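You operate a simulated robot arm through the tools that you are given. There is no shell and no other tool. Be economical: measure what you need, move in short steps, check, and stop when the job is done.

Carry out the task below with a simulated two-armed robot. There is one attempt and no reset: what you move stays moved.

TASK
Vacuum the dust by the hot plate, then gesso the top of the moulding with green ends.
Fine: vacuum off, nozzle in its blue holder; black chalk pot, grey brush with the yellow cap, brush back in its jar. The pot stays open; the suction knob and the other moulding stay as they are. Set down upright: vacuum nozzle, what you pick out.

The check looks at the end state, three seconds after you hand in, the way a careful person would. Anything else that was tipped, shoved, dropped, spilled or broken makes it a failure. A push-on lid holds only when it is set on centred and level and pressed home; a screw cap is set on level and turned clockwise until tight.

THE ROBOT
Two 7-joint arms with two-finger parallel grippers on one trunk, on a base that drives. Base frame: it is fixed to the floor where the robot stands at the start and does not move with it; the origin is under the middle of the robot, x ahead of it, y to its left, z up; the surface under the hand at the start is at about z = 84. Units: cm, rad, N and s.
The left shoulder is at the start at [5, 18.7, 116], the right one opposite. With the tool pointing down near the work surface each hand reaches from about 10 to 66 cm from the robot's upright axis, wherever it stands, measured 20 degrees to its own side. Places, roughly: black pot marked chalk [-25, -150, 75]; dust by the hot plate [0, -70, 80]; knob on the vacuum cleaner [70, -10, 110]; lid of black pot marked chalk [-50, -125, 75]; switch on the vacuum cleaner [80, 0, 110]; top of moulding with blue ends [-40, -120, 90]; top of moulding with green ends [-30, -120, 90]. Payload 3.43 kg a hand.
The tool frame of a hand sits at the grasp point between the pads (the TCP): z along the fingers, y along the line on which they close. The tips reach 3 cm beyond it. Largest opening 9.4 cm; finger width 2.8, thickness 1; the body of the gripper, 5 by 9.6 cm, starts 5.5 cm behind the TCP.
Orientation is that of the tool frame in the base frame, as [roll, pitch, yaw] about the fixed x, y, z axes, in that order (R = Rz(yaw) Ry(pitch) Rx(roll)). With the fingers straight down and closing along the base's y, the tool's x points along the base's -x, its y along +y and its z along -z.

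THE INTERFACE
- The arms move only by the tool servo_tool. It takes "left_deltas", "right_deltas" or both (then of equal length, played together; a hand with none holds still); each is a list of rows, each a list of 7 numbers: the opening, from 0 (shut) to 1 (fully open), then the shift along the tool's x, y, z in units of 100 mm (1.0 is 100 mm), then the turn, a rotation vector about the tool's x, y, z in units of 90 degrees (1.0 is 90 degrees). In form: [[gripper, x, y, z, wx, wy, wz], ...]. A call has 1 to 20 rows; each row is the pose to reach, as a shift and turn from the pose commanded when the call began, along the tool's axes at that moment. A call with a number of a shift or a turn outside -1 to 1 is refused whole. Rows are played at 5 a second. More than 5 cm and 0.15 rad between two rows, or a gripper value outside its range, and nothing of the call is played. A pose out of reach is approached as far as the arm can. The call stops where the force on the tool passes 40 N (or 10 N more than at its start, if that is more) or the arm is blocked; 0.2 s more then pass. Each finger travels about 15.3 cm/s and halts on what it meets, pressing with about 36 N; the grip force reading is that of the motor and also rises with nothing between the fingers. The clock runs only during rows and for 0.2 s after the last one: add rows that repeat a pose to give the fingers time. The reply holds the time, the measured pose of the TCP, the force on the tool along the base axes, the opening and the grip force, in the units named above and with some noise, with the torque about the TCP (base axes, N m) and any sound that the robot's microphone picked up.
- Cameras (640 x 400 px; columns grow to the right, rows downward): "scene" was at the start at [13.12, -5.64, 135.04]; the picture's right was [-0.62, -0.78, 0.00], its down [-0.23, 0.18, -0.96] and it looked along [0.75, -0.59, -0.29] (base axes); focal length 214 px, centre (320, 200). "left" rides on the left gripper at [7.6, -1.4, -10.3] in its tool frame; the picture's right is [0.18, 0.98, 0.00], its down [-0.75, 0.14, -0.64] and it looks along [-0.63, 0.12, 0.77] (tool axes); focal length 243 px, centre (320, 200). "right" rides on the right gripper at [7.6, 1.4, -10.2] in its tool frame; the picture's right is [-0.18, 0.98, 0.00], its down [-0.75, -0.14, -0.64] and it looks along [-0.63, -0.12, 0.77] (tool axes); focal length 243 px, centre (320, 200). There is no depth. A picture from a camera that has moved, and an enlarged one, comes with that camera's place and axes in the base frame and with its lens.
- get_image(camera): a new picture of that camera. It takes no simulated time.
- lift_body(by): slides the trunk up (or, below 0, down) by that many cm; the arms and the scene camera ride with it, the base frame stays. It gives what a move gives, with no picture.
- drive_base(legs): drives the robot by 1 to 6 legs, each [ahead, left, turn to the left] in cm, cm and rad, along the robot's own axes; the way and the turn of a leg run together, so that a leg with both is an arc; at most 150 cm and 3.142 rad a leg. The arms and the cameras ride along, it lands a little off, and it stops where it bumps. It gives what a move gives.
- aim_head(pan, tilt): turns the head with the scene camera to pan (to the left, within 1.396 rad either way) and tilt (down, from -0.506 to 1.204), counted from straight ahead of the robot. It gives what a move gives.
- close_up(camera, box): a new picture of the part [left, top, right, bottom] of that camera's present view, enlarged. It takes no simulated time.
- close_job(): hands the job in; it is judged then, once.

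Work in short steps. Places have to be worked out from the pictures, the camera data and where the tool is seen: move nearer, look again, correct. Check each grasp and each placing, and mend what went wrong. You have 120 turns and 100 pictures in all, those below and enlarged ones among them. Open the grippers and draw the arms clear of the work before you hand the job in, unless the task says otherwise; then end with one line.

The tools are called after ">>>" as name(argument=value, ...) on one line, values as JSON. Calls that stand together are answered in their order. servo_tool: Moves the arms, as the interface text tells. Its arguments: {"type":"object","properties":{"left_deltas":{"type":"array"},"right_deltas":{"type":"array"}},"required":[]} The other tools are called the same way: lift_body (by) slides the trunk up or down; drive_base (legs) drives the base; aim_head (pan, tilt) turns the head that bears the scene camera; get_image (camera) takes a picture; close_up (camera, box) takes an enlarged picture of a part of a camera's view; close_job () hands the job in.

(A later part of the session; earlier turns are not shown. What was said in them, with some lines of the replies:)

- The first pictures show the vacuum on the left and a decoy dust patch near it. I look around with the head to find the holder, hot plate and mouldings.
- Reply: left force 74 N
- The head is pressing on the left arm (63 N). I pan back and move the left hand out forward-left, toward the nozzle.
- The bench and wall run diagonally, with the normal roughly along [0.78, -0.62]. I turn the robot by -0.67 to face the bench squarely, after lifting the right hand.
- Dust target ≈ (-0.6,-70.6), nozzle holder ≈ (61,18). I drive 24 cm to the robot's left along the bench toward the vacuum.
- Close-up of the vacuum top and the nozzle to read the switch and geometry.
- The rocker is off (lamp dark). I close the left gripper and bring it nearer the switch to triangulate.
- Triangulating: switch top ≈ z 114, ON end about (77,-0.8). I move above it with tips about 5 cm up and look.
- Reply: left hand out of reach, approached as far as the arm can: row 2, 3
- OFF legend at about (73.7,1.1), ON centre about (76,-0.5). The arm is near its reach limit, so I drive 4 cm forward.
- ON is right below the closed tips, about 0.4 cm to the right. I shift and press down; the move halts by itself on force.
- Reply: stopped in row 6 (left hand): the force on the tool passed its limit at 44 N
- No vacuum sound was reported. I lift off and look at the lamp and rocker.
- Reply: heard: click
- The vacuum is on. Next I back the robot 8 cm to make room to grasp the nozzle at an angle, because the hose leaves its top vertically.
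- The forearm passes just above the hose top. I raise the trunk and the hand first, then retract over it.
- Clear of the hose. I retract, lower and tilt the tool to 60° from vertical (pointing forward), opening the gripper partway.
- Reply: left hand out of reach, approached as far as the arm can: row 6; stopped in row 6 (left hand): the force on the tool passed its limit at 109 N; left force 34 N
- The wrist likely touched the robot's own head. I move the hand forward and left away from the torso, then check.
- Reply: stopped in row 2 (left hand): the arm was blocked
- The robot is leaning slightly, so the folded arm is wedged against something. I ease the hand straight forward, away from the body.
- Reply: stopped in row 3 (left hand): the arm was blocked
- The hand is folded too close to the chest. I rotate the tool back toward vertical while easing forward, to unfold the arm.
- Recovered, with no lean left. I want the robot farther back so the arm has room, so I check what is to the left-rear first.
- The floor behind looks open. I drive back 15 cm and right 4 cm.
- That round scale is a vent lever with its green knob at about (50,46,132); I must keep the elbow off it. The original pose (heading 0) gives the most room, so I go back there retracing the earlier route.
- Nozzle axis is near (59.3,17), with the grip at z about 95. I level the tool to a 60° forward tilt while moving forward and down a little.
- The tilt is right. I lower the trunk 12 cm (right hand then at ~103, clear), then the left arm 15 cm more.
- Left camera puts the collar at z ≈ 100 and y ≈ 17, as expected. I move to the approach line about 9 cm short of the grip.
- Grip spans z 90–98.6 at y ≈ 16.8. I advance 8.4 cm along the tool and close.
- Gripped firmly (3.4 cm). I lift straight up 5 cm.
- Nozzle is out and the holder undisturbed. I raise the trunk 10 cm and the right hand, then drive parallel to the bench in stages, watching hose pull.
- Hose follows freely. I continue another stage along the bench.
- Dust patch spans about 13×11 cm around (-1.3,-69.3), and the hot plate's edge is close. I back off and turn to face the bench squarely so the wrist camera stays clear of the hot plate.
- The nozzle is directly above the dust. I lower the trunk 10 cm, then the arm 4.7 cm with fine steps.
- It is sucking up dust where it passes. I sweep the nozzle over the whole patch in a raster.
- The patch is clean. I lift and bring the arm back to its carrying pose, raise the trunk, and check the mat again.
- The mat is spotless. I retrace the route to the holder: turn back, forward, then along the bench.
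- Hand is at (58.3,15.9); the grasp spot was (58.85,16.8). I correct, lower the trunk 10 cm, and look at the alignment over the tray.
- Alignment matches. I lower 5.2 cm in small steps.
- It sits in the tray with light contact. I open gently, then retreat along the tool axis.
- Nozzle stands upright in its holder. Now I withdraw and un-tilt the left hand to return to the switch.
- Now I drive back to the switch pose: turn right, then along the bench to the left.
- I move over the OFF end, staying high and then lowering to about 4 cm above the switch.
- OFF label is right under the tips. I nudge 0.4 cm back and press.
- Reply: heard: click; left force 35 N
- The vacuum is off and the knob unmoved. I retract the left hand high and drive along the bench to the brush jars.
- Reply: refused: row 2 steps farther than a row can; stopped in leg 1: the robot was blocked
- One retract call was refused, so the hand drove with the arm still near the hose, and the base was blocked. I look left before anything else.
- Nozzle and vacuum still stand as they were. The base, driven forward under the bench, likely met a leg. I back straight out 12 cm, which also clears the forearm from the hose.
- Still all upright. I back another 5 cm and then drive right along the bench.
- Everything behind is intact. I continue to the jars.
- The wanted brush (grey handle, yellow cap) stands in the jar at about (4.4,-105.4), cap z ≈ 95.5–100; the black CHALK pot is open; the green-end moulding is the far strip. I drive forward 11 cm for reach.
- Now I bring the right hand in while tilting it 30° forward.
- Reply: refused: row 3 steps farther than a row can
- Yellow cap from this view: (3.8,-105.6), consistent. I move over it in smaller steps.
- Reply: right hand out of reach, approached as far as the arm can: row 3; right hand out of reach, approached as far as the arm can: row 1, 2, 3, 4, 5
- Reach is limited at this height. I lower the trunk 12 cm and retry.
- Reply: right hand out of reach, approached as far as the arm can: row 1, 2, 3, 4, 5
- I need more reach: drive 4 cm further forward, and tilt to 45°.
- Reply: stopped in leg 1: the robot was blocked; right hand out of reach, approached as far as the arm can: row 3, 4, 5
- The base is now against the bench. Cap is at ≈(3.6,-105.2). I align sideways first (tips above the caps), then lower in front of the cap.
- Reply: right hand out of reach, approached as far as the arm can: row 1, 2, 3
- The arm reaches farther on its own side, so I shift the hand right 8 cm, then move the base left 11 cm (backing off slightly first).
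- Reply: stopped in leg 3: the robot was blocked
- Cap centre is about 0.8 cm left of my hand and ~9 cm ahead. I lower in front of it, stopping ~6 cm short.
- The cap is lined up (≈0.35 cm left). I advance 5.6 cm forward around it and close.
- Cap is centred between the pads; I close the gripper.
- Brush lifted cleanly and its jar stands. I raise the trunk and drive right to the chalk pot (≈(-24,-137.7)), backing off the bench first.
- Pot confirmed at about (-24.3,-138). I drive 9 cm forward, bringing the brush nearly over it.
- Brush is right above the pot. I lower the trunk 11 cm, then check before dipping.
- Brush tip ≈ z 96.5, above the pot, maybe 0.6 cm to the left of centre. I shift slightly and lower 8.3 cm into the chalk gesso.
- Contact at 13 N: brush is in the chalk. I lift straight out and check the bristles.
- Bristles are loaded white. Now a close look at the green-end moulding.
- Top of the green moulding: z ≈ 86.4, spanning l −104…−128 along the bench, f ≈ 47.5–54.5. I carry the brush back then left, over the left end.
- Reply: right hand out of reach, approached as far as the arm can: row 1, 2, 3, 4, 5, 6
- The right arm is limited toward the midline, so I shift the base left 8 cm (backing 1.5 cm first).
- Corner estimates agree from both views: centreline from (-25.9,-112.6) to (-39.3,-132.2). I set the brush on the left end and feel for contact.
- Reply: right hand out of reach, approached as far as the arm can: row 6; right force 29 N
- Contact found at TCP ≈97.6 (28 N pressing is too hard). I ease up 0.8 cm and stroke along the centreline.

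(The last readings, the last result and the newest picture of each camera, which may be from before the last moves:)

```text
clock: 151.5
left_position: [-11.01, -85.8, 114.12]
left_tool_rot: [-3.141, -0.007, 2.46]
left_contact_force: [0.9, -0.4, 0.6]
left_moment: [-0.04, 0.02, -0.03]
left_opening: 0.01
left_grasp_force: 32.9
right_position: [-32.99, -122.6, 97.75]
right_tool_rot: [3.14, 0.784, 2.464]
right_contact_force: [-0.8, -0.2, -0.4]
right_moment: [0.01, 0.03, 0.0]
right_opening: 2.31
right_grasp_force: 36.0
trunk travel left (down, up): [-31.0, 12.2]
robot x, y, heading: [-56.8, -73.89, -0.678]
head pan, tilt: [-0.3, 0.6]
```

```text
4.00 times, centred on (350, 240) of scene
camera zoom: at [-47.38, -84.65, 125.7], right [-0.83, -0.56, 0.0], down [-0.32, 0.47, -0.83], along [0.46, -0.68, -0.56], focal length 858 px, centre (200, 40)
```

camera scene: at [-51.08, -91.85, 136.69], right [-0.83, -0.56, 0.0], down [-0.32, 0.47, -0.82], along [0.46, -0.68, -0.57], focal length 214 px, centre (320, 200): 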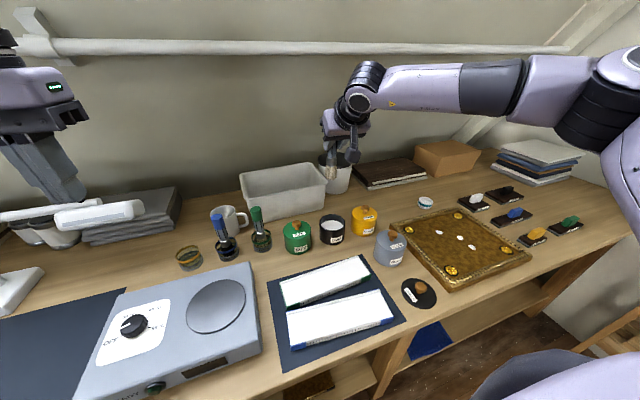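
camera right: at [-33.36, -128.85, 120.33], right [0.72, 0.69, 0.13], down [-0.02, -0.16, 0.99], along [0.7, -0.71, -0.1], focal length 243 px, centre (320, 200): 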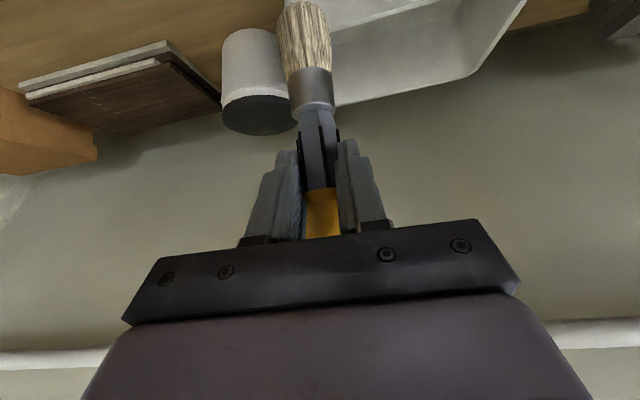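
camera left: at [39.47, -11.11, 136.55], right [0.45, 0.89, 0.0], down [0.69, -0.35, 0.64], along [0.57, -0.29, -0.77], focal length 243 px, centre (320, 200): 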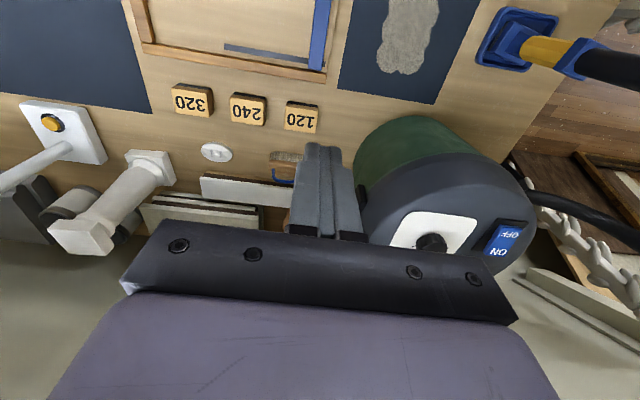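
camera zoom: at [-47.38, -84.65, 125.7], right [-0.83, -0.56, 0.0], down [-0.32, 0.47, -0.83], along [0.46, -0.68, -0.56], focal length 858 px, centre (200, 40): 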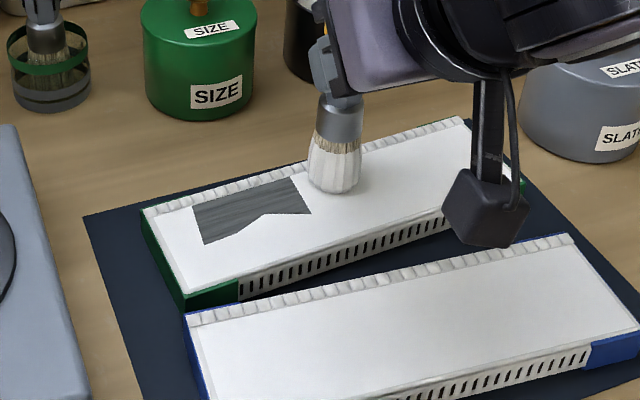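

The stroke leaves a visible grey coat; contact was lost halfway as the height was a bit high. I lower 0.5 cm, finish the right half, then a front lane back to the left.

>>> servo_tool(right_deltas=[[0, 0.044, 0.2, 0.026, 0, 0, 0], [0, 0.035, 0, 0.035, 0, 0, 0], [0, 0.026, -0.2, 0.044, 0, 0, 0], [0, 0.016, -0.4, 0.054, 0, 0, 0], [0, 0.007, -0.6, 0.063, 0, 0, 0], [0, -0.002, -0.8, 0.072, 0, 0, 0], [0, -0.01, -0.95, 0.08, 0, 0, 0], [0, 0.127, -0.95, -0.057, 0, 0, 0], [0, 0.136, -0.75, -0.066, 0, 0, 0], [0, 0.145, -0.55, -0.075, 0, 0, 0], [0, 0.155, -0.35, -0.085, 0, 0, 0], [0, 0.164, -0.15, -0.094, 0, 0, 0], [0, 0.174, 0.05, -0.104, 0, 0, 0], [0, 0.183, 0.25, -0.113, 0, 0, 0], [0, 0.193, 0.45, -0.123, 0, 0, 0], [0, 0.202, 0.65, -0.132, 0, 0, 0], [0, 0.212, 0.85, -0.142, 0, 0, 0], [0, 0.218, 0.98, -0.148, 0, 0, 0]])

>>> close_up(camera="scene", box=[290, 190, 410, 290])

```text
clock: 155.3
left_position: [-11.16, -85.72, 114.08]
left_tool_rot: [3.141, -0.007, 2.459]
left_contact_force: [0.3, -1.0, 0.0]
left_moment: [0.01, 0.01, -0.02]
left_opening: 0.0
left_grasp_force: 33.1
right_position: [-28.77, -113.12, 97.42]
right_tool_rot: [3.138, 0.79, 2.465]
right_contact_force: [-2.4, -3.8, 15.9]
right_moment: [-0.58, -0.07, -0.12]
right_opening: 2.34
right_grasp_force: 35.4
trunk travel left (down, up): [-31.0, 12.2]
robot x, y, heading: [-56.79, -74.32, -0.67]
head pan, tilt: [-0.3, 0.6]
```

```text
4.00 times, centred on (350, 240) of scene
camera zoom: at [-47.48, -84.58, 125.73], right [-0.83, -0.56, 0.0], down [-0.32, 0.47, -0.83], along [0.46, -0.68, -0.56], focal length 858 px, centre (200, 40)
```

zoom: 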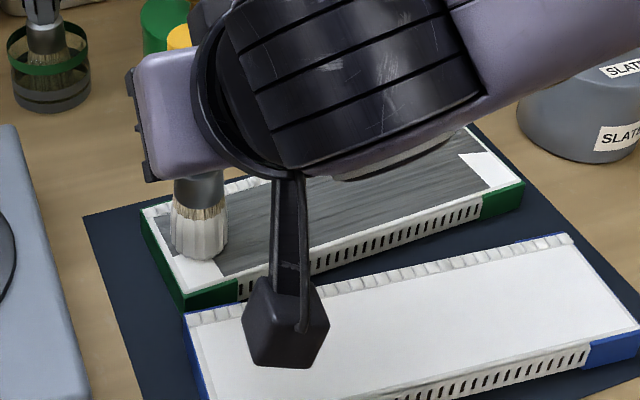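

Coating well. Next: left end strip, then a back lane toward the right.

>>> servo_tool(right_deltas=[[0, 0.005, 0.1, -0.005, 0, 0, 0], [0, -0.036, 0.14, 0.036, 0, 0, 0], [0, -0.121, 0.15, 0.121, 0, 0, 0], [0, -0.233, 0.15, 0.233, 0, 0, 0], [0, -0.249, -0.03, 0.249, 0, 0, 0], [0, -0.258, -0.23, 0.258, 0, 0, 0], [0, -0.268, -0.43, 0.268, 0, 0, 0], [0, -0.277, -0.63, 0.277, 0, 0, 0], [0, -0.286, -0.83, 0.286, 0, 0, 0], [0, -0.293, -0.98, 0.293, 0, 0, 0]])

>>> close_up(camera="scene", box=[290, 190, 410, 290])

```text
clock: 157.5
left_position: [-11.03, -85.67, 114.33]
left_tool_rot: [-3.14, -0.004, 2.461]
left_contact_force: [0.4, 0.0, 0.0]
left_moment: [0.0, 0.01, 0.04]
left_opening: 0.0
left_grasp_force: 33.3
right_position: [-31.59, -123.28, 97.3]
right_tool_rot: [3.14, 0.793, 2.469]
right_contact_force: [3.0, 6.5, 21.1]
right_moment: [0.22, -0.51, 0.14]
right_opening: 2.3
right_grasp_force: 36.0
right hand out of reach, approached as far as the arm can: row 1, 2, 3, 4
trunk travel left (down, up): [-31.0, 12.2]
robot x, y, heading: [-56.44, -73.9, -0.677]
head pan, tilt: [-0.3, 0.6]
```

```text
4.00 times, centred on (350, 240) of scene
camera zoom: at [-47.42, -84.42, 125.75], right [-0.83, -0.56, 0.0], down [-0.32, 0.47, -0.83], along [0.46, -0.68, -0.56], focal length 858 px, centre (200, 40)
```

zoom: 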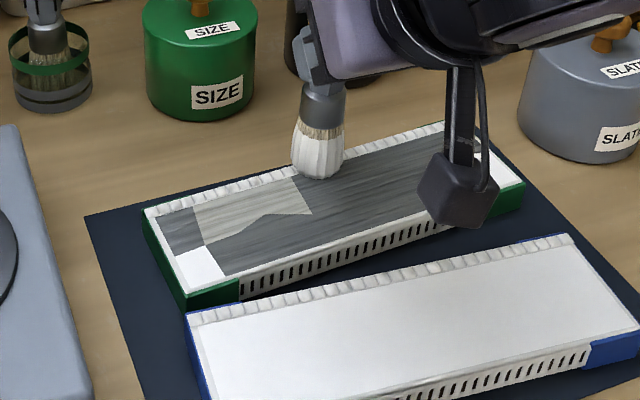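

The first coat is drying to a light tone. I finish the back lane to the right end and sweep across that end.

>>> servo_tool(right_deltas=[[0, -0.009, -0.2, 0.009, 0, 0, 0], [0, -0.019, -0.4, 0.019, 0, 0, 0], [0, -0.028, -0.6, 0.028, 0, 0, 0], [0, -0.037, -0.8, 0.037, 0, 0, 0], [0, -0.047, -0.99, 0.047, 0, 0, 0], [0, 0.038, -1.0, -0.038, 0, 0, 0], [0, 0.137, -1.0, -0.137, 0, 0, 0], [0, 0.207, -1.0, -0.207, 0, 0, 0], [0, 0.212, -0.9, -0.212, 0, 0, 0]])

>>> servo_tool(right_deltas=[[0, -0.15, 0, -0.2, 0, 0, 0], [0, -0.4, 0, -0.4, 0, 0, 0], [0, -0.6, 0, -0.6, 0, 0, 0]])

>>> close_up(camera="scene", box=[290, 190, 410, 290])

```text
clock: 159.5
left_position: [-11.3, -85.75, 114.3]
left_tool_rot: [-3.141, -0.004, 2.459]
left_contact_force: [0.6, -0.1, 0.2]
left_moment: [-0.01, -0.01, -0.01]
left_opening: 0.0
left_grasp_force: 32.8
right_position: [-39.8, -128.81, 97.36]
right_tool_rot: [-3.137, 0.788, 2.468]
right_contact_force: [-4.8, -7.3, 20.5]
right_moment: [-0.85, -0.08, -0.16]
right_opening: 2.3
right_grasp_force: 35.8
trunk travel left (down, up): [-31.0, 12.2]
robot x, y, heading: [-56.74, -73.85, -0.669]
head pan, tilt: [-0.3, 0.6]
```

```text
clock: 160.3
left_position: [-11.14, -85.7, 114.18]
left_tool_rot: [-3.14, -0.005, 2.46]
left_contact_force: [0.1, -0.2, 0.0]
left_moment: [0.0, -0.01, 0.02]
left_opening: 0.0
left_grasp_force: 32.9
right_position: [-39.7, -128.69, 105.61]
right_tool_rot: [3.14, 0.782, 2.467]
right_contact_force: [-0.2, -0.1, -0.6]
right_moment: [0.03, 0.0, 0.01]
right_opening: 2.34
right_grasp_force: 36.0
trunk travel left (down, up): [-31.0, 12.2]
robot x, y, heading: [-56.83, -73.98, -0.676]
head pan, tilt: [-0.3, 0.6]
```

```text
4.00 times, centred on (350, 240) of scene
camera zoom: at [-47.38, -84.62, 125.7], right [-0.83, -0.56, 0.0], down [-0.32, 0.47, -0.83], along [0.46, -0.68, -0.56], focal length 858 px, centre (200, 40)
```

zoom: 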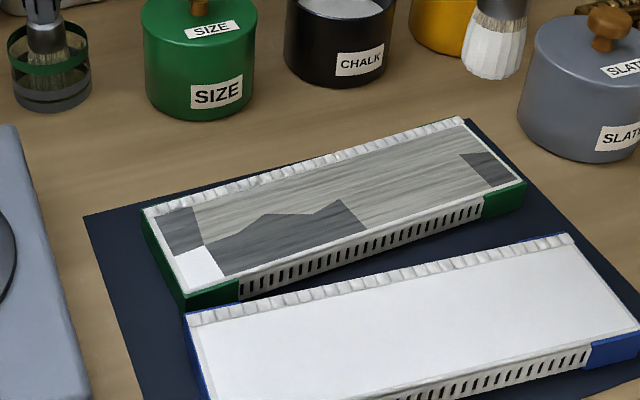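

Only the front-left corner remains bare. I shift the base 5 cm left for reach, and look again at how the coat develops.

>>> drive_base(legs=[[0, 5, 0]])

>>> close_up(camera="scene", box=[300, 180, 440, 300])

```text
clock: 161.4
left_position: [-7.86, -81.71, 114.1]
left_tool_rot: [-3.14, -0.005, 2.46]
left_contact_force: [0.0, 0.9, -0.1]
left_moment: [0.01, 0.04, -0.02]
left_opening: 0.0
left_grasp_force: 33.4
right_position: [-36.47, -124.8, 105.62]
right_tool_rot: [-3.141, 0.785, 2.465]
right_contact_force: [-0.6, 0.3, -0.6]
right_moment: [-0.01, 0.02, 0.03]
right_opening: 2.33
right_grasp_force: 35.6
trunk travel left (down, up): [-31.0, 12.2]
robot x, y, heading: [-53.97, -70.03, -0.673]
head pan, tilt: [-0.3, 0.6]
```

```text
3.33 times, centred on (370, 240) of scene
camera zoom: at [-44.21, -80.7, 125.7], right [-0.83, -0.56, 0.0], down [-0.32, 0.47, -0.83], along [0.46, -0.68, -0.56], focal length 715 px, centre (153, 67)
```

zoom: 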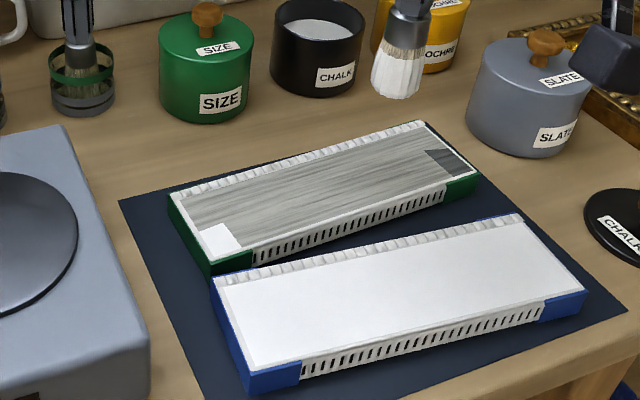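

It dries light — confirmed. Now the last corner: I move over it, then press down and dab.

>>> servo_tool(right_deltas=[[0, 0.02, 0.35, -0.02, 0, 0, 0], [0, 0.05, 0.7, -0.05, 0, 0, 0], [0, 0.07, 1.0, -0.07, 0, 0, 0]])

>>> servo_tool(right_deltas=[[0, 0.02, 0.3, -0.02, 0, 0, 0], [0, 0.02, 0.51, -0.02, 0, 0, 0], [0, 0.22, 0.51, 0.18, 0, 0, 0], [0, 0.42, 0.51, 0.38, 0, 0, 0], [0, 0.54, 0.51, 0.5, 0, 0, 0], [0, 0.61, 0.51, 0.57, 0, 0, 0], [0, 0.61, 0.45, 0.57, 0, 0, 0], [0, 0.58, 0.38, 0.6, 0, 0, 0], [0, 0.61, 0.48, 0.57, 0, 0, 0]])

>>> servo_tool(right_deltas=[[0, -0.2, 0, -0.2, 0, 0, 0], [0, -0.4, -0.1, -0.4, 0, 0, 0], [0, -0.6, -0.4, -0.6, 0, 0, 0]])

>>> close_up(camera="scene", box=[300, 180, 440, 300])

```text
clock: 162.2
left_position: [-7.82, -81.8, 114.16]
left_tool_rot: [-3.14, -0.008, 2.462]
left_contact_force: [0.6, 0.5, 0.2]
left_moment: [0.01, 0.02, 0.0]
left_opening: 0.01
left_grasp_force: 32.4
right_position: [-31.09, -116.27, 105.61]
right_tool_rot: [3.14, 0.784, 2.468]
right_contact_force: [0.2, -0.4, -1.6]
right_moment: [0.01, 0.03, 0.0]
right_opening: 2.32
right_grasp_force: 36.5
trunk travel left (down, up): [-31.0, 12.2]
robot x, y, heading: [-54.12, -70.23, -0.679]
head pan, tilt: [-0.3, 0.6]
```

```text
clock: 164.2
left_position: [-8.03, -81.83, 114.29]
left_tool_rot: [-3.139, -0.006, 2.461]
left_contact_force: [-0.4, -0.7, 0.1]
left_moment: [0.01, 0.02, 0.0]
left_opening: 0.0
left_grasp_force: 32.9
right_position: [-28.27, -112.42, 97.49]
right_tool_rot: [3.141, 0.785, 2.467]
right_contact_force: [0.8, -1.0, 0.8]
right_moment: [-0.09, -0.07, -0.03]
right_opening: 2.33
right_grasp_force: 36.2
trunk travel left (down, up): [-31.0, 12.2]
robot x, y, heading: [-53.63, -69.8, -0.673]
head pan, tilt: [-0.3, 0.6]
```

```text
clock: 165.0
left_position: [-8.03, -81.74, 114.16]
left_tool_rot: [-3.142, -0.005, 2.462]
left_contact_force: [0.5, 1.0, -0.6]
left_moment: [0.04, 0.01, 0.01]
left_opening: 0.01
left_grasp_force: 32.8
right_position: [-30.8, -115.59, 105.93]
right_tool_rot: [3.139, 0.783, 2.467]
right_contact_force: [0.6, -0.4, -0.8]
right_moment: [0.05, 0.0, -0.01]
right_opening: 2.32
right_grasp_force: 36.4
trunk travel left (down, up): [-31.0, 12.2]
robot x, y, heading: [-53.83, -69.78, -0.673]
head pan, tilt: [-0.3, 0.6]
```

```text
3.33 times, centred on (370, 240) of scene
camera zoom: at [-44.3, -80.74, 125.71], right [-0.83, -0.56, 0.0], down [-0.32, 0.47, -0.83], along [0.46, -0.68, -0.56], focal length 715 px, centre (153, 67)
```

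zoom: 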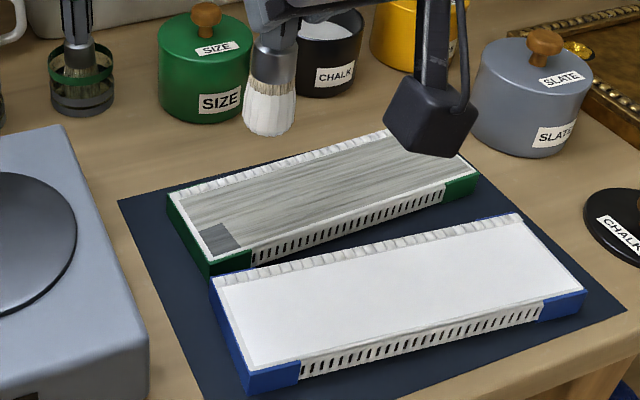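

The top is fully coated. I raise the trunk and drive back to the jar to return the brush.

>>> lift_body(by=11)

>>> drive_base(legs=[[-6, 0, 0.013], [0, 29.6, 0], [7.5, 0, 0]])

>>> get_image(camera="scene")

```text
clock: 166.4
left_position: [-7.95, -81.82, 125.1]
left_tool_rot: [-3.141, -0.006, 2.462]
left_contact_force: [0.9, -0.8, 0.0]
left_moment: [-0.01, 0.02, 0.01]
left_opening: 0.0
left_grasp_force: 32.8
right_position: [-30.77, -115.57, 116.96]
right_tool_rot: [3.14, 0.785, 2.466]
right_contact_force: [-0.5, -0.7, -0.6]
right_moment: [0.01, 0.01, 0.0]
right_opening: 2.33
right_grasp_force: 36.0
trunk travel left (down, up): [-42.0, 1.2]
robot x, y, heading: [-53.93, -69.96, -0.674]
head pan, tilt: [-0.3, 0.6]
```

```text
clock: 170.9
left_position: [12.12, -58.5, 125.1]
left_tool_rot: [-3.139, -0.006, 2.473]
left_contact_force: [-0.3, -0.6, 0.1]
left_moment: [0.02, 0.02, 0.02]
left_opening: 0.0
left_grasp_force: 33.2
right_position: [-10.31, -92.48, 116.95]
right_tool_rot: [3.14, 0.782, 2.48]
right_contact_force: [-0.2, -0.3, -0.7]
right_moment: [-0.01, 0.02, 0.02]
right_opening: 2.31
right_grasp_force: 36.0
trunk travel left (down, up): [-42.0, 1.2]
robot x, y, heading: [-33.78, -47.13, -0.657]
head pan, tilt: [-0.3, 0.6]
```

```text
16 pictures are left
camera scene: at [-24.1, -57.89, 136.69], right [-0.82, -0.57, 0.0], down [-0.32, 0.46, -0.82], along [0.47, -0.68, -0.57], focal length 214 px, centre (320, 200)
```

scene: 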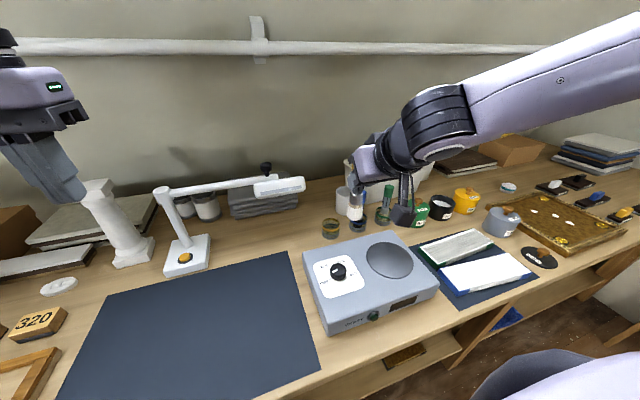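

Jar at (330,228) is standing ready. I lower the trunk 9 cm and advance the arm forward toward the jar axis in steps.

>>> lift_body(by=-9)

>>> servo_tool(right_deltas=[[0, -0.212, -0.04, 0.212, 0, 0, 0], [0, -0.424, -0.08, 0.424, 0, 0, 0], [0, -0.636, -0.11, 0.636, 0, 0, 0], [0, -0.85, -0.11, 0.85, 0, 0, 0], [0, -0.95, -0.11, 0.95, 0, 0, 0]])

```text
clock: 172.1
left_position: [12.1, -58.53, 116.19]
left_tool_rot: [-3.139, -0.006, 2.474]
left_contact_force: [-0.1, -0.7, 0.4]
left_moment: [-0.03, 0.03, 0.02]
left_opening: 0.0
left_grasp_force: 33.0
right_position: [-10.35, -92.44, 107.98]
right_tool_rot: [3.14, 0.784, 2.481]
right_contact_force: [0.7, 0.2, -0.9]
right_moment: [-0.02, -0.02, 0.01]
right_opening: 2.33
right_grasp_force: 36.3
trunk travel left (down, up): [-33.0, 10.2]
robot x, y, heading: [-33.47, -47.11, -0.661]
head pan, tilt: [-0.3, 0.6]
```

```text
clock: 173.3
left_position: [12.21, -58.51, 116.25]
left_tool_rot: [-3.139, -0.009, 2.472]
left_contact_force: [0.3, 0.1, -0.5]
left_moment: [0.0, -0.01, -0.02]
left_opening: 0.0
left_grasp_force: 33.5
right_position: [-0.36, -101.69, 107.7]
right_tool_rot: [3.139, 0.783, 2.48]
right_contact_force: [0.7, 0.1, 0.0]
right_moment: [0.02, -0.02, -0.02]
right_opening: 2.31
right_grasp_force: 35.7
trunk travel left (down, up): [-33.0, 10.2]
robot x, y, heading: [-34.05, -47.03, -0.659]
head pan, tilt: [-0.3, 0.6]
```

Remaining 4.5 cm forward. I finish, drop the trunk 2 cm to match the earlier pose, and look from both cameras.

>>> servo_tool(right_deltas=[[0, -0.16, 0, 0.16, 0, 0, 0], [0, -0.32, 0, 0.32, 0, 0, 0], [0, -0.32, 0, 0.32, 0, 0, 0]])

>>> lift_body(by=-2)

>>> close_up(camera="scene", box=[270, 120, 410, 220])

```text
clock: 174.1
left_position: [12.13, -58.47, 116.2]
left_tool_rot: [-3.139, -0.007, 2.473]
left_contact_force: [-0.3, 0.3, -0.1]
left_moment: [-0.02, 0.01, 0.03]
left_opening: 0.0
left_grasp_force: 33.1
right_position: [3.35, -104.47, 107.74]
right_tool_rot: [-3.14, 0.784, 2.481]
right_contact_force: [-0.3, 0.1, -1.2]
right_moment: [-0.02, 0.01, 0.02]
right_opening: 2.3
right_grasp_force: 36.1
trunk travel left (down, up): [-33.0, 10.2]
robot x, y, heading: [-33.64, -47.1, -0.662]
head pan, tilt: [-0.3, 0.6]
```

```text
clock: 174.8
left_position: [12.16, -58.41, 114.18]
left_tool_rot: [-3.14, -0.005, 2.473]
left_contact_force: [-0.3, -0.3, 0.3]
left_moment: [0.01, 0.0, 0.02]
left_opening: 0.0
left_grasp_force: 33.0
right_position: [3.16, -104.33, 105.71]
right_tool_rot: [3.141, 0.784, 2.48]
right_contact_force: [-0.2, 0.3, -0.3]
right_moment: [0.01, 0.0, 0.01]
right_opening: 2.3
right_grasp_force: 35.7
trunk travel left (down, up): [-31.0, 12.2]
robot x, y, heading: [-33.93, -47.3, -0.66]
head pan, tilt: [-0.3, 0.6]
```

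```text
4.00 times, centred on (340, 170) of scene
camera zoom: at [-24.18, -57.82, 125.7], right [-0.82, -0.57, 0.0], down [-0.32, 0.46, -0.83], along [0.47, -0.68, -0.56], focal length 858 px, centre (240, 320)
```

zoom: 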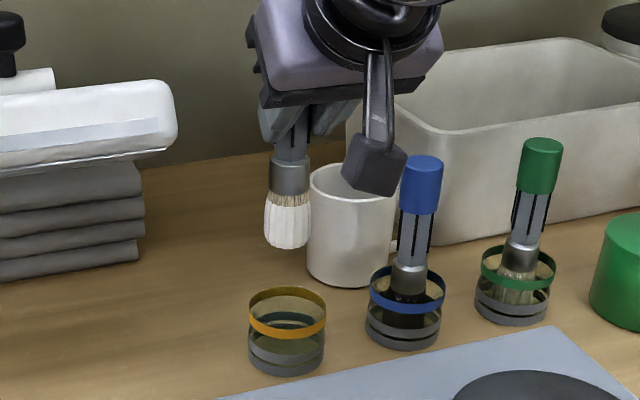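

Brush tip and jar rim both work out to ≈(4.3,-105.2): aligned. I lower 8.2 cm into the jar.

>>> servo_tool(right_deltas=[[0, 0.15, 0, 0.15, 0, 0, 0], [0, 0.3, 0, 0.3, 0, 0, 0], [0, 0.42, 0, 0.42, 0, 0, 0], [0, 0.51, 0, 0.51, 0, 0, 0], [0, 0.565, 0, 0.565, 0, 0, 0], [0, 0.585, 0, 0.585, 0, 0, 0], [0, 0.585, 0, 0.585, 0, 0, 0]])

>>> close_up(camera="scene", box=[270, 120, 410, 220])

```text
clock: 176.4
left_position: [12.19, -58.44, 114.07]
left_tool_rot: [-3.139, -0.005, 2.473]
left_contact_force: [-0.8, 0.0, 0.0]
left_moment: [-0.01, 0.02, 0.01]
left_opening: 0.0
left_grasp_force: 32.7
right_position: [2.97, -104.24, 97.67]
right_tool_rot: [3.141, 0.784, 2.482]
right_contact_force: [0.0, -0.4, -1.1]
right_moment: [-0.01, 0.02, -0.02]
right_opening: 2.31
right_grasp_force: 36.2
trunk travel left (down, up): [-31.0, 12.2]
robot x, y, heading: [-33.35, -47.42, -0.658]
head pan, tilt: [-0.3, 0.6]
```

```text
4.00 times, centred on (340, 170) of scene
camera zoom: at [-24.16, -57.83, 125.7], right [-0.82, -0.57, 0.0], down [-0.32, 0.46, -0.83], along [0.47, -0.68, -0.56], focal length 858 px, centre (240, 320)
```

zoom: 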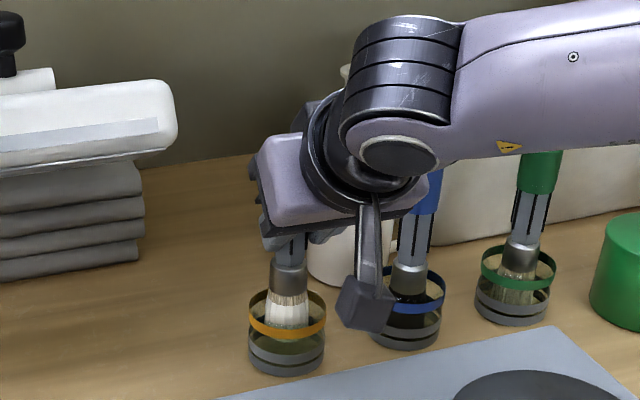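

No contact yet; bristles are about 1.2 cm above the jar floor. I lower in 0.2 cm steps until I feel it.

>>> servo_tool(right_deltas=[[0, 0.02, 0.0, 0.02, 0, 0, 0], [0, 0.04, 0.0, 0.04, 0, 0, 0], [0, 0.055, 0.0, 0.055, 0, 0, 0], [0, 0.07, 0.0, 0.07, 0, 0, 0], [0, 0.08, 0.0, 0.08, 0, 0, 0], [0, 0.08, 0.0, 0.08, 0, 0, 0]])

>>> close_up(camera="scene", box=[290, 150, 370, 220])

```text
clock: 177.8
left_position: [12.14, -58.6, 114.15]
left_tool_rot: [-3.14, -0.004, 2.473]
left_contact_force: [-0.2, 0.2, 0.3]
left_moment: [-0.01, -0.01, 0.07]
left_opening: 0.0
left_grasp_force: 33.3
right_position: [2.73, -104.35, 96.71]
right_tool_rot: [3.14, 0.785, 2.481]
right_contact_force: [0.1, -0.2, -1.5]
right_moment: [0.0, 0.0, 0.02]
right_opening: 2.31
right_grasp_force: 35.8
right hand out of reach, approached as far as the arm can: row 1, 2, 3, 4, 5, 6
trunk travel left (down, up): [-31.0, 12.2]
robot x, y, heading: [-33.85, -47.23, -0.661]
head pan, tilt: [-0.3, 0.6]
```

```text
5.71 times, centred on (330, 185) of scene
camera zoom: at [-24.16, -57.83, 125.7], right [-0.82, -0.57, 0.0], down [-0.32, 0.46, -0.83], along [0.47, -0.68, -0.56], focal length 1226 px, centre (263, 286)
```

zoom: 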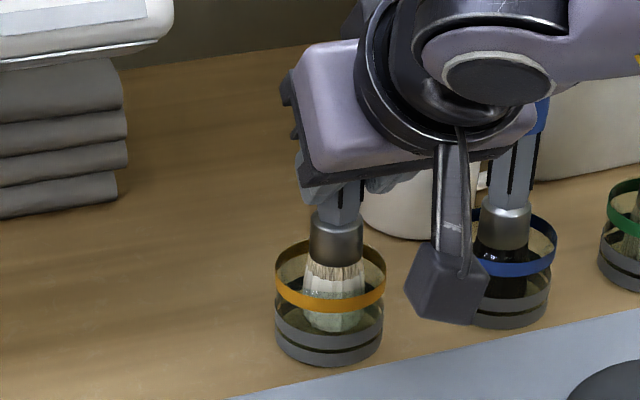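

The arm is at its reach limit, so I lower with the trunk instead, in small amounts.

>>> lift_body(by=-0.7)

>>> lift_body(by=-0.3)

>>> close_up(camera="scene", box=[290, 150, 370, 220])

```text
clock: 178.4
left_position: [12.17, -58.45, 113.46]
left_tool_rot: [-3.14, -0.005, 2.473]
left_contact_force: [-0.1, -0.6, 0.1]
left_moment: [0.0, 0.0, 0.02]
left_opening: 0.01
left_grasp_force: 32.9
right_position: [2.75, -104.29, 96.02]
right_tool_rot: [3.139, 0.784, 2.482]
right_contact_force: [-0.7, -0.6, -0.6]
right_moment: [0.01, 0.01, -0.01]
right_opening: 2.3
right_grasp_force: 35.7
trunk travel left (down, up): [-30.3, 12.9]
robot x, y, heading: [-33.81, -47.13, -0.661]
head pan, tilt: [-0.3, 0.6]
```

```text
clock: 178.9
left_position: [12.09, -58.39, 113.29]
left_tool_rot: [-3.139, -0.005, 2.473]
left_contact_force: [0.4, 0.1, 0.1]
left_moment: [-0.01, 0.0, 0.01]
left_opening: 0.0
left_grasp_force: 33.1
right_position: [2.79, -104.4, 95.7]
right_tool_rot: [3.139, 0.785, 2.479]
right_contact_force: [-0.4, -0.8, -1.1]
right_moment: [0.0, -0.02, 0.0]
right_opening: 2.31
right_grasp_force: 35.9
trunk travel left (down, up): [-30.0, 13.2]
robot x, y, heading: [-33.64, -47.28, -0.664]
head pan, tilt: [-0.3, 0.6]
```

```text
5.71 times, centred on (330, 185) of scene
camera zoom: at [-24.17, -57.83, 124.7], right [-0.82, -0.57, 0.0], down [-0.32, 0.46, -0.83], along [0.47, -0.68, -0.56], focal length 1226 px, centre (263, 286)
```

zoom: 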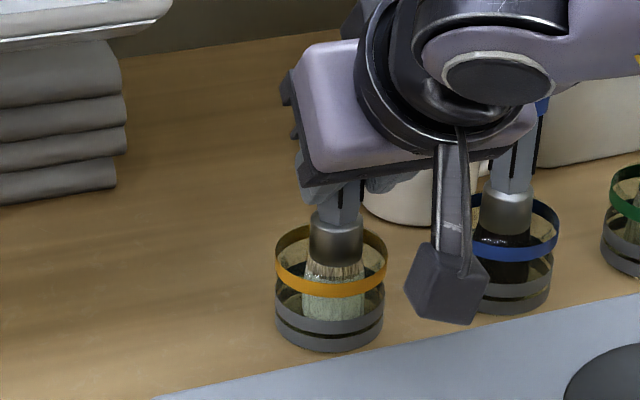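

Almost down. Two more 0.3 cm steps, watching the force.

>>> lift_body(by=-0.3)

>>> lift_body(by=-0.3)

```text
clock: 179.4
left_position: [12.16, -58.36, 112.75]
left_tool_rot: [-3.139, -0.005, 2.473]
left_contact_force: [0.2, 0.3, 0.1]
left_moment: [0.02, -0.02, -0.01]
left_opening: 0.0
left_grasp_force: 33.0
right_position: [2.79, -104.28, 95.47]
right_tool_rot: [3.14, 0.785, 2.48]
right_contact_force: [0.0, 1.2, 0.0]
right_moment: [-0.04, 0.03, 0.0]
right_opening: 2.34
right_grasp_force: 36.2
trunk travel left (down, up): [-29.7, 13.5]
robot x, y, heading: [-33.83, -47.06, -0.659]
head pan, tilt: [-0.3, 0.6]
```

```text
clock: 179.9
left_position: [12.05, -58.35, 112.73]
left_tool_rot: [-3.14, -0.006, 2.472]
left_contact_force: [-0.3, -0.4, -0.7]
left_moment: [0.0, -0.02, 0.01]
left_opening: 0.0
left_grasp_force: 33.3
right_position: [2.79, -104.31, 95.32]
right_tool_rot: [3.139, 0.789, 2.479]
right_contact_force: [-2.1, 0.4, 8.8]
right_moment: [-0.06, 0.15, -0.07]
right_opening: 2.31
right_grasp_force: 36.1
trunk travel left (down, up): [-29.4, 13.8]
robot x, y, heading: [-33.96, -47.29, -0.659]
head pan, tilt: [-0.3, 0.6]
```

Contact at 9 N: the brush rests on the jar floor. I open slowly and retreat along the tool axis.

>>> servo_tool(right_deltas=[[0.3, 0, 0, 0, 0, 0, 0], [0.45, 0, 0, 0, 0, 0, 0], [0.6, 0, 0, 0, 0, 0, 0], [0.6, 0, 0, 0, 0, 0, 0], [0.6, 0, 0, -0.3, 0, 0, 0], [0.6, 0, 0, -0.65, 0, 0, 0], [0.6, 0, 0, -1.0, 0, 0, 0]])

>>> close_up(camera="scene", box=[270, 120, 410, 220])

```text
clock: 181.5
left_position: [12.09, -58.38, 112.62]
left_tool_rot: [-3.14, -0.005, 2.473]
left_contact_force: [0.2, -0.5, 0.2]
left_moment: [0.02, 0.02, 0.03]
left_opening: 0.0
left_grasp_force: 32.9
right_position: [-2.85, -100.03, 102.14]
right_tool_rot: [3.14, 0.784, 2.479]
right_contact_force: [-0.5, 0.2, -0.8]
right_moment: [0.03, 0.02, 0.01]
right_opening: 5.63
right_grasp_force: 0.1
trunk travel left (down, up): [-29.4, 13.8]
robot x, y, heading: [-33.65, -47.18, -0.66]
head pan, tilt: [-0.3, 0.6]
```

```text
4.00 times, centred on (340, 170) of scene
camera zoom: at [-24.2, -57.79, 124.11], right [-0.82, -0.57, 0.0], down [-0.32, 0.46, -0.83], along [0.47, -0.68, -0.56], focal length 858 px, centre (240, 320)
```

zoom: 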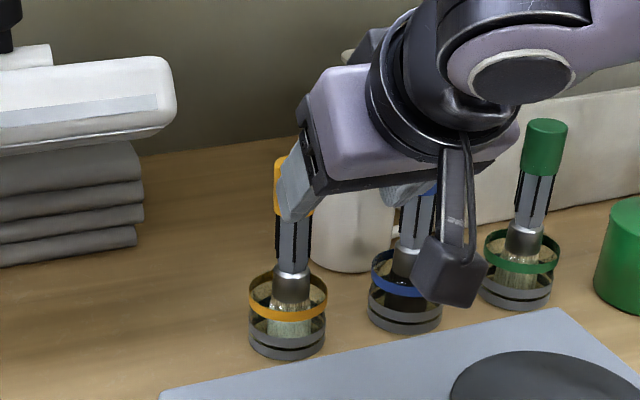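

The brush stands upright in its jar. I withdraw further, raise the trunk, and back the robot away from the bench.

>>> servo_tool(right_deltas=[[0.6, 0, 0, -0.35, 0, 0, 0], [0.6, 0, 0, -0.7, 0, 0, 0], [0.6, 0, 0, -1.0, 0, 0, 0]])

>>> lift_body(by=12)

>>> drive_base(legs=[[-20, 0, 0]])

>>> get_image(camera="scene")

>>> close_up(camera="scene", box=[300, 160, 500, 300])

```text
clock: 182.3
left_position: [12.07, -58.39, 112.5]
left_tool_rot: [-3.14, -0.005, 2.473]
left_contact_force: [0.2, 0.6, 0.6]
left_moment: [0.01, 0.0, -0.01]
left_opening: 0.0
left_grasp_force: 33.5
right_position: [-8.7, -95.53, 109.26]
right_tool_rot: [3.138, 0.785, 2.481]
right_contact_force: [0.4, 0.2, 0.7]
right_moment: [-0.01, 0.03, 0.03]
right_opening: 5.63
right_grasp_force: 0.0
trunk travel left (down, up): [-29.4, 13.8]
robot x, y, heading: [-34.09, -47.24, -0.66]
head pan, tilt: [-0.3, 0.6]
```

```text
clock: 183.8
left_position: [12.0, -58.54, 124.52]
left_tool_rot: [-3.14, -0.008, 2.474]
left_contact_force: [-0.3, -0.8, 0.0]
left_moment: [0.01, 0.02, 0.03]
left_opening: 0.0
left_grasp_force: 32.9
right_position: [-8.54, -95.58, 121.31]
right_tool_rot: [3.14, 0.783, 2.48]
right_contact_force: [0.9, -0.6, 0.2]
right_moment: [0.04, 0.0, 0.0]
right_opening: 5.64
right_grasp_force: 0.1
trunk travel left (down, up): [-41.4, 1.8]
robot x, y, heading: [-33.76, -47.37, -0.658]
head pan, tilt: [-0.3, 0.6]
```

```text
clock: 185.4
left_position: [-3.57, -46.11, 124.53]
left_tool_rot: [-3.139, -0.006, 2.476]
left_contact_force: [0.3, 0.8, 0.5]
left_moment: [-0.01, -0.01, -0.02]
left_opening: 0.0
left_grasp_force: 33.0
right_position: [-24.17, -83.35, 121.3]
right_tool_rot: [3.141, 0.785, 2.481]
right_contact_force: [0.0, 0.8, 0.2]
right_moment: [-0.02, -0.03, 0.0]
right_opening: 5.64
right_grasp_force: 0.1
trunk travel left (down, up): [-41.4, 1.8]
robot x, y, heading: [-49.37, -34.92, -0.654]
head pan, tilt: [-0.3, 0.6]
```

```text
10 pictures are left
camera scene: at [-39.87, -45.61, 136.12], right [-0.82, -0.58, 0.0], down [-0.32, 0.46, -0.83], along [0.48, -0.68, -0.56], focal length 214 px, centre (320, 200)
```

scene: 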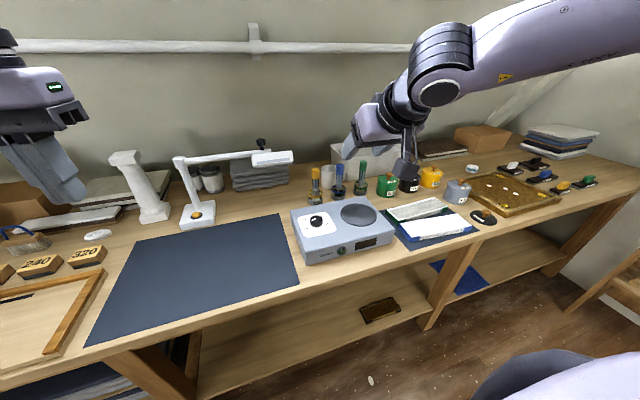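

```text
2.86 times, centred on (400, 230) of scene
camera zoom: at [-39.87, -45.61, 136.12], right [-0.82, -0.58, 0.0], down [-0.32, 0.46, -0.83], along [0.48, -0.68, -0.56], focal length 613 px, centre (91, 114)
```

zoom: 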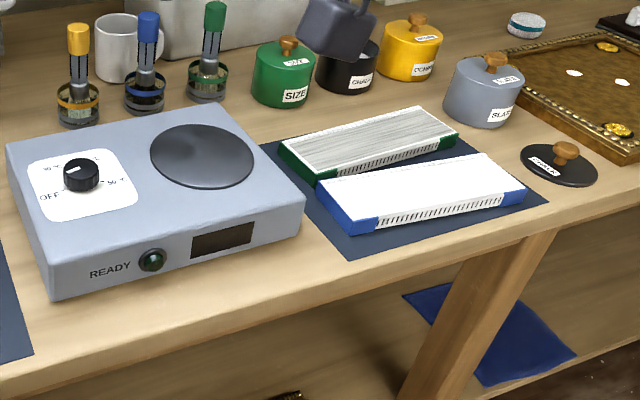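

All is well here. I open both grippers and take a last look at the vacuum and nozzle.

>>> servo_tool(left_deltas=[[0.5, 0, 0, 0, 0, 0, 0], [1, 0, 0, 0, 0, 0, 0], [1, 0, 0, 0, 0, 0, 0]], right_deltas=[[0.8, 0, 0, 0, 0, 0, 0], [1, 0, 0, 0, 0, 0, 0], [1, 0, 0, 0, 0, 0, 0]])

>>> aim_head(pan=0.85, tilt=0.35)

>>> get_image(camera="scene")

```text
clock: 186.2
left_position: [-3.59, -46.16, 124.6]
left_tool_rot: [-3.14, -0.007, 2.477]
left_contact_force: [0.2, 0.9, 0.5]
left_moment: [-0.04, -0.01, 0.0]
left_opening: 9.42
left_grasp_force: 0.0
right_position: [-24.08, -83.31, 121.31]
right_tool_rot: [3.14, 0.782, 2.484]
right_contact_force: [-0.2, -0.2, -0.1]
right_moment: [-0.03, -0.02, 0.01]
right_opening: 9.4
right_grasp_force: 0.1
trunk travel left (down, up): [-41.4, 1.8]
robot x, y, heading: [-49.6, -34.96, -0.656]
head pan, tilt: [-0.3, 0.6]
```

```text
clock: 187.6
left_position: [-3.53, -46.22, 124.57]
left_tool_rot: [-3.141, -0.006, 2.476]
left_contact_force: [-0.1, -0.6, 0.5]
left_moment: [0.01, -0.01, 0.0]
left_opening: 9.4
left_grasp_force: 0.1
right_position: [-24.04, -83.38, 121.31]
right_tool_rot: [3.14, 0.784, 2.481]
right_contact_force: [0.0, 1.4, 0.8]
right_moment: [0.01, 0.01, 0.01]
right_opening: 9.4
right_grasp_force: 0.1
trunk travel left (down, up): [-41.4, 1.8]
robot x, y, heading: [-49.62, -35.07, -0.659]
head pan, tilt: [0.85, 0.351]
```

```text
8 pictures are left
camera scene: at [-35.75, -36.65, 138.38], right [0.19, -0.98, 0.0], down [-0.34, -0.07, -0.94], along [0.92, 0.18, -0.34], focal length 214 px, centre (320, 200)
```

scene: 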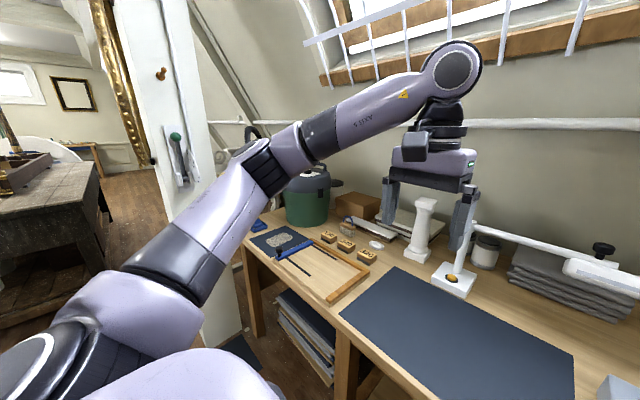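

One close-up of the vacuum and holder to confirm.

>>> close_up(camera="scene", box=[220, 110, 360, 250])

```text
2.86 times, centred on (290, 180) of scene
camera zoom: at [-35.75, -36.65, 138.38], right [0.19, -0.98, 0.0], down [-0.34, -0.07, -0.94], along [0.92, 0.18, -0.34], focal length 613 px, centre (406, 257)
```

zoom: 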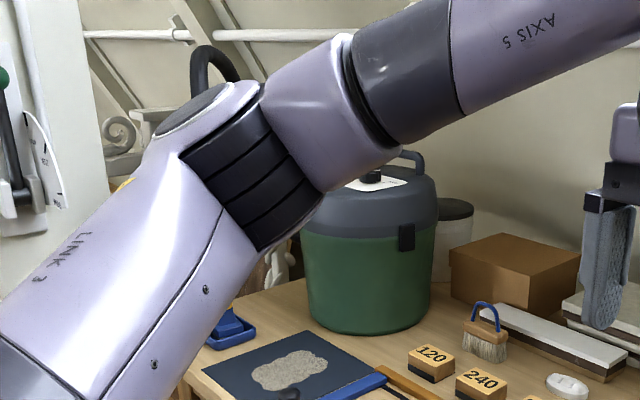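

The vacuum stands in place, its hose is up, and the nozzle head is in the blue holder. The arms are clear and both grippers are open, so I hand in.

>>> close_job()

```text
The job is handed in.
```

I handed the job in: the dust by the hot plate is vacuumed up and the top of the green-ended moulding is fully coated from the black chalk pot. The vacuum is switched off with its nozzle back in the blue holder, and the yellow-capped brush stands in its jar. The pot is still open, and in the pictures I saw no change to the suction knob or the blue-ended moulding. While moving along the bench the base bumped something three times and stopped, and the left arm was near the vacuum hose for one of those bumps. Nothing looked displaced in the pictures afterwards.
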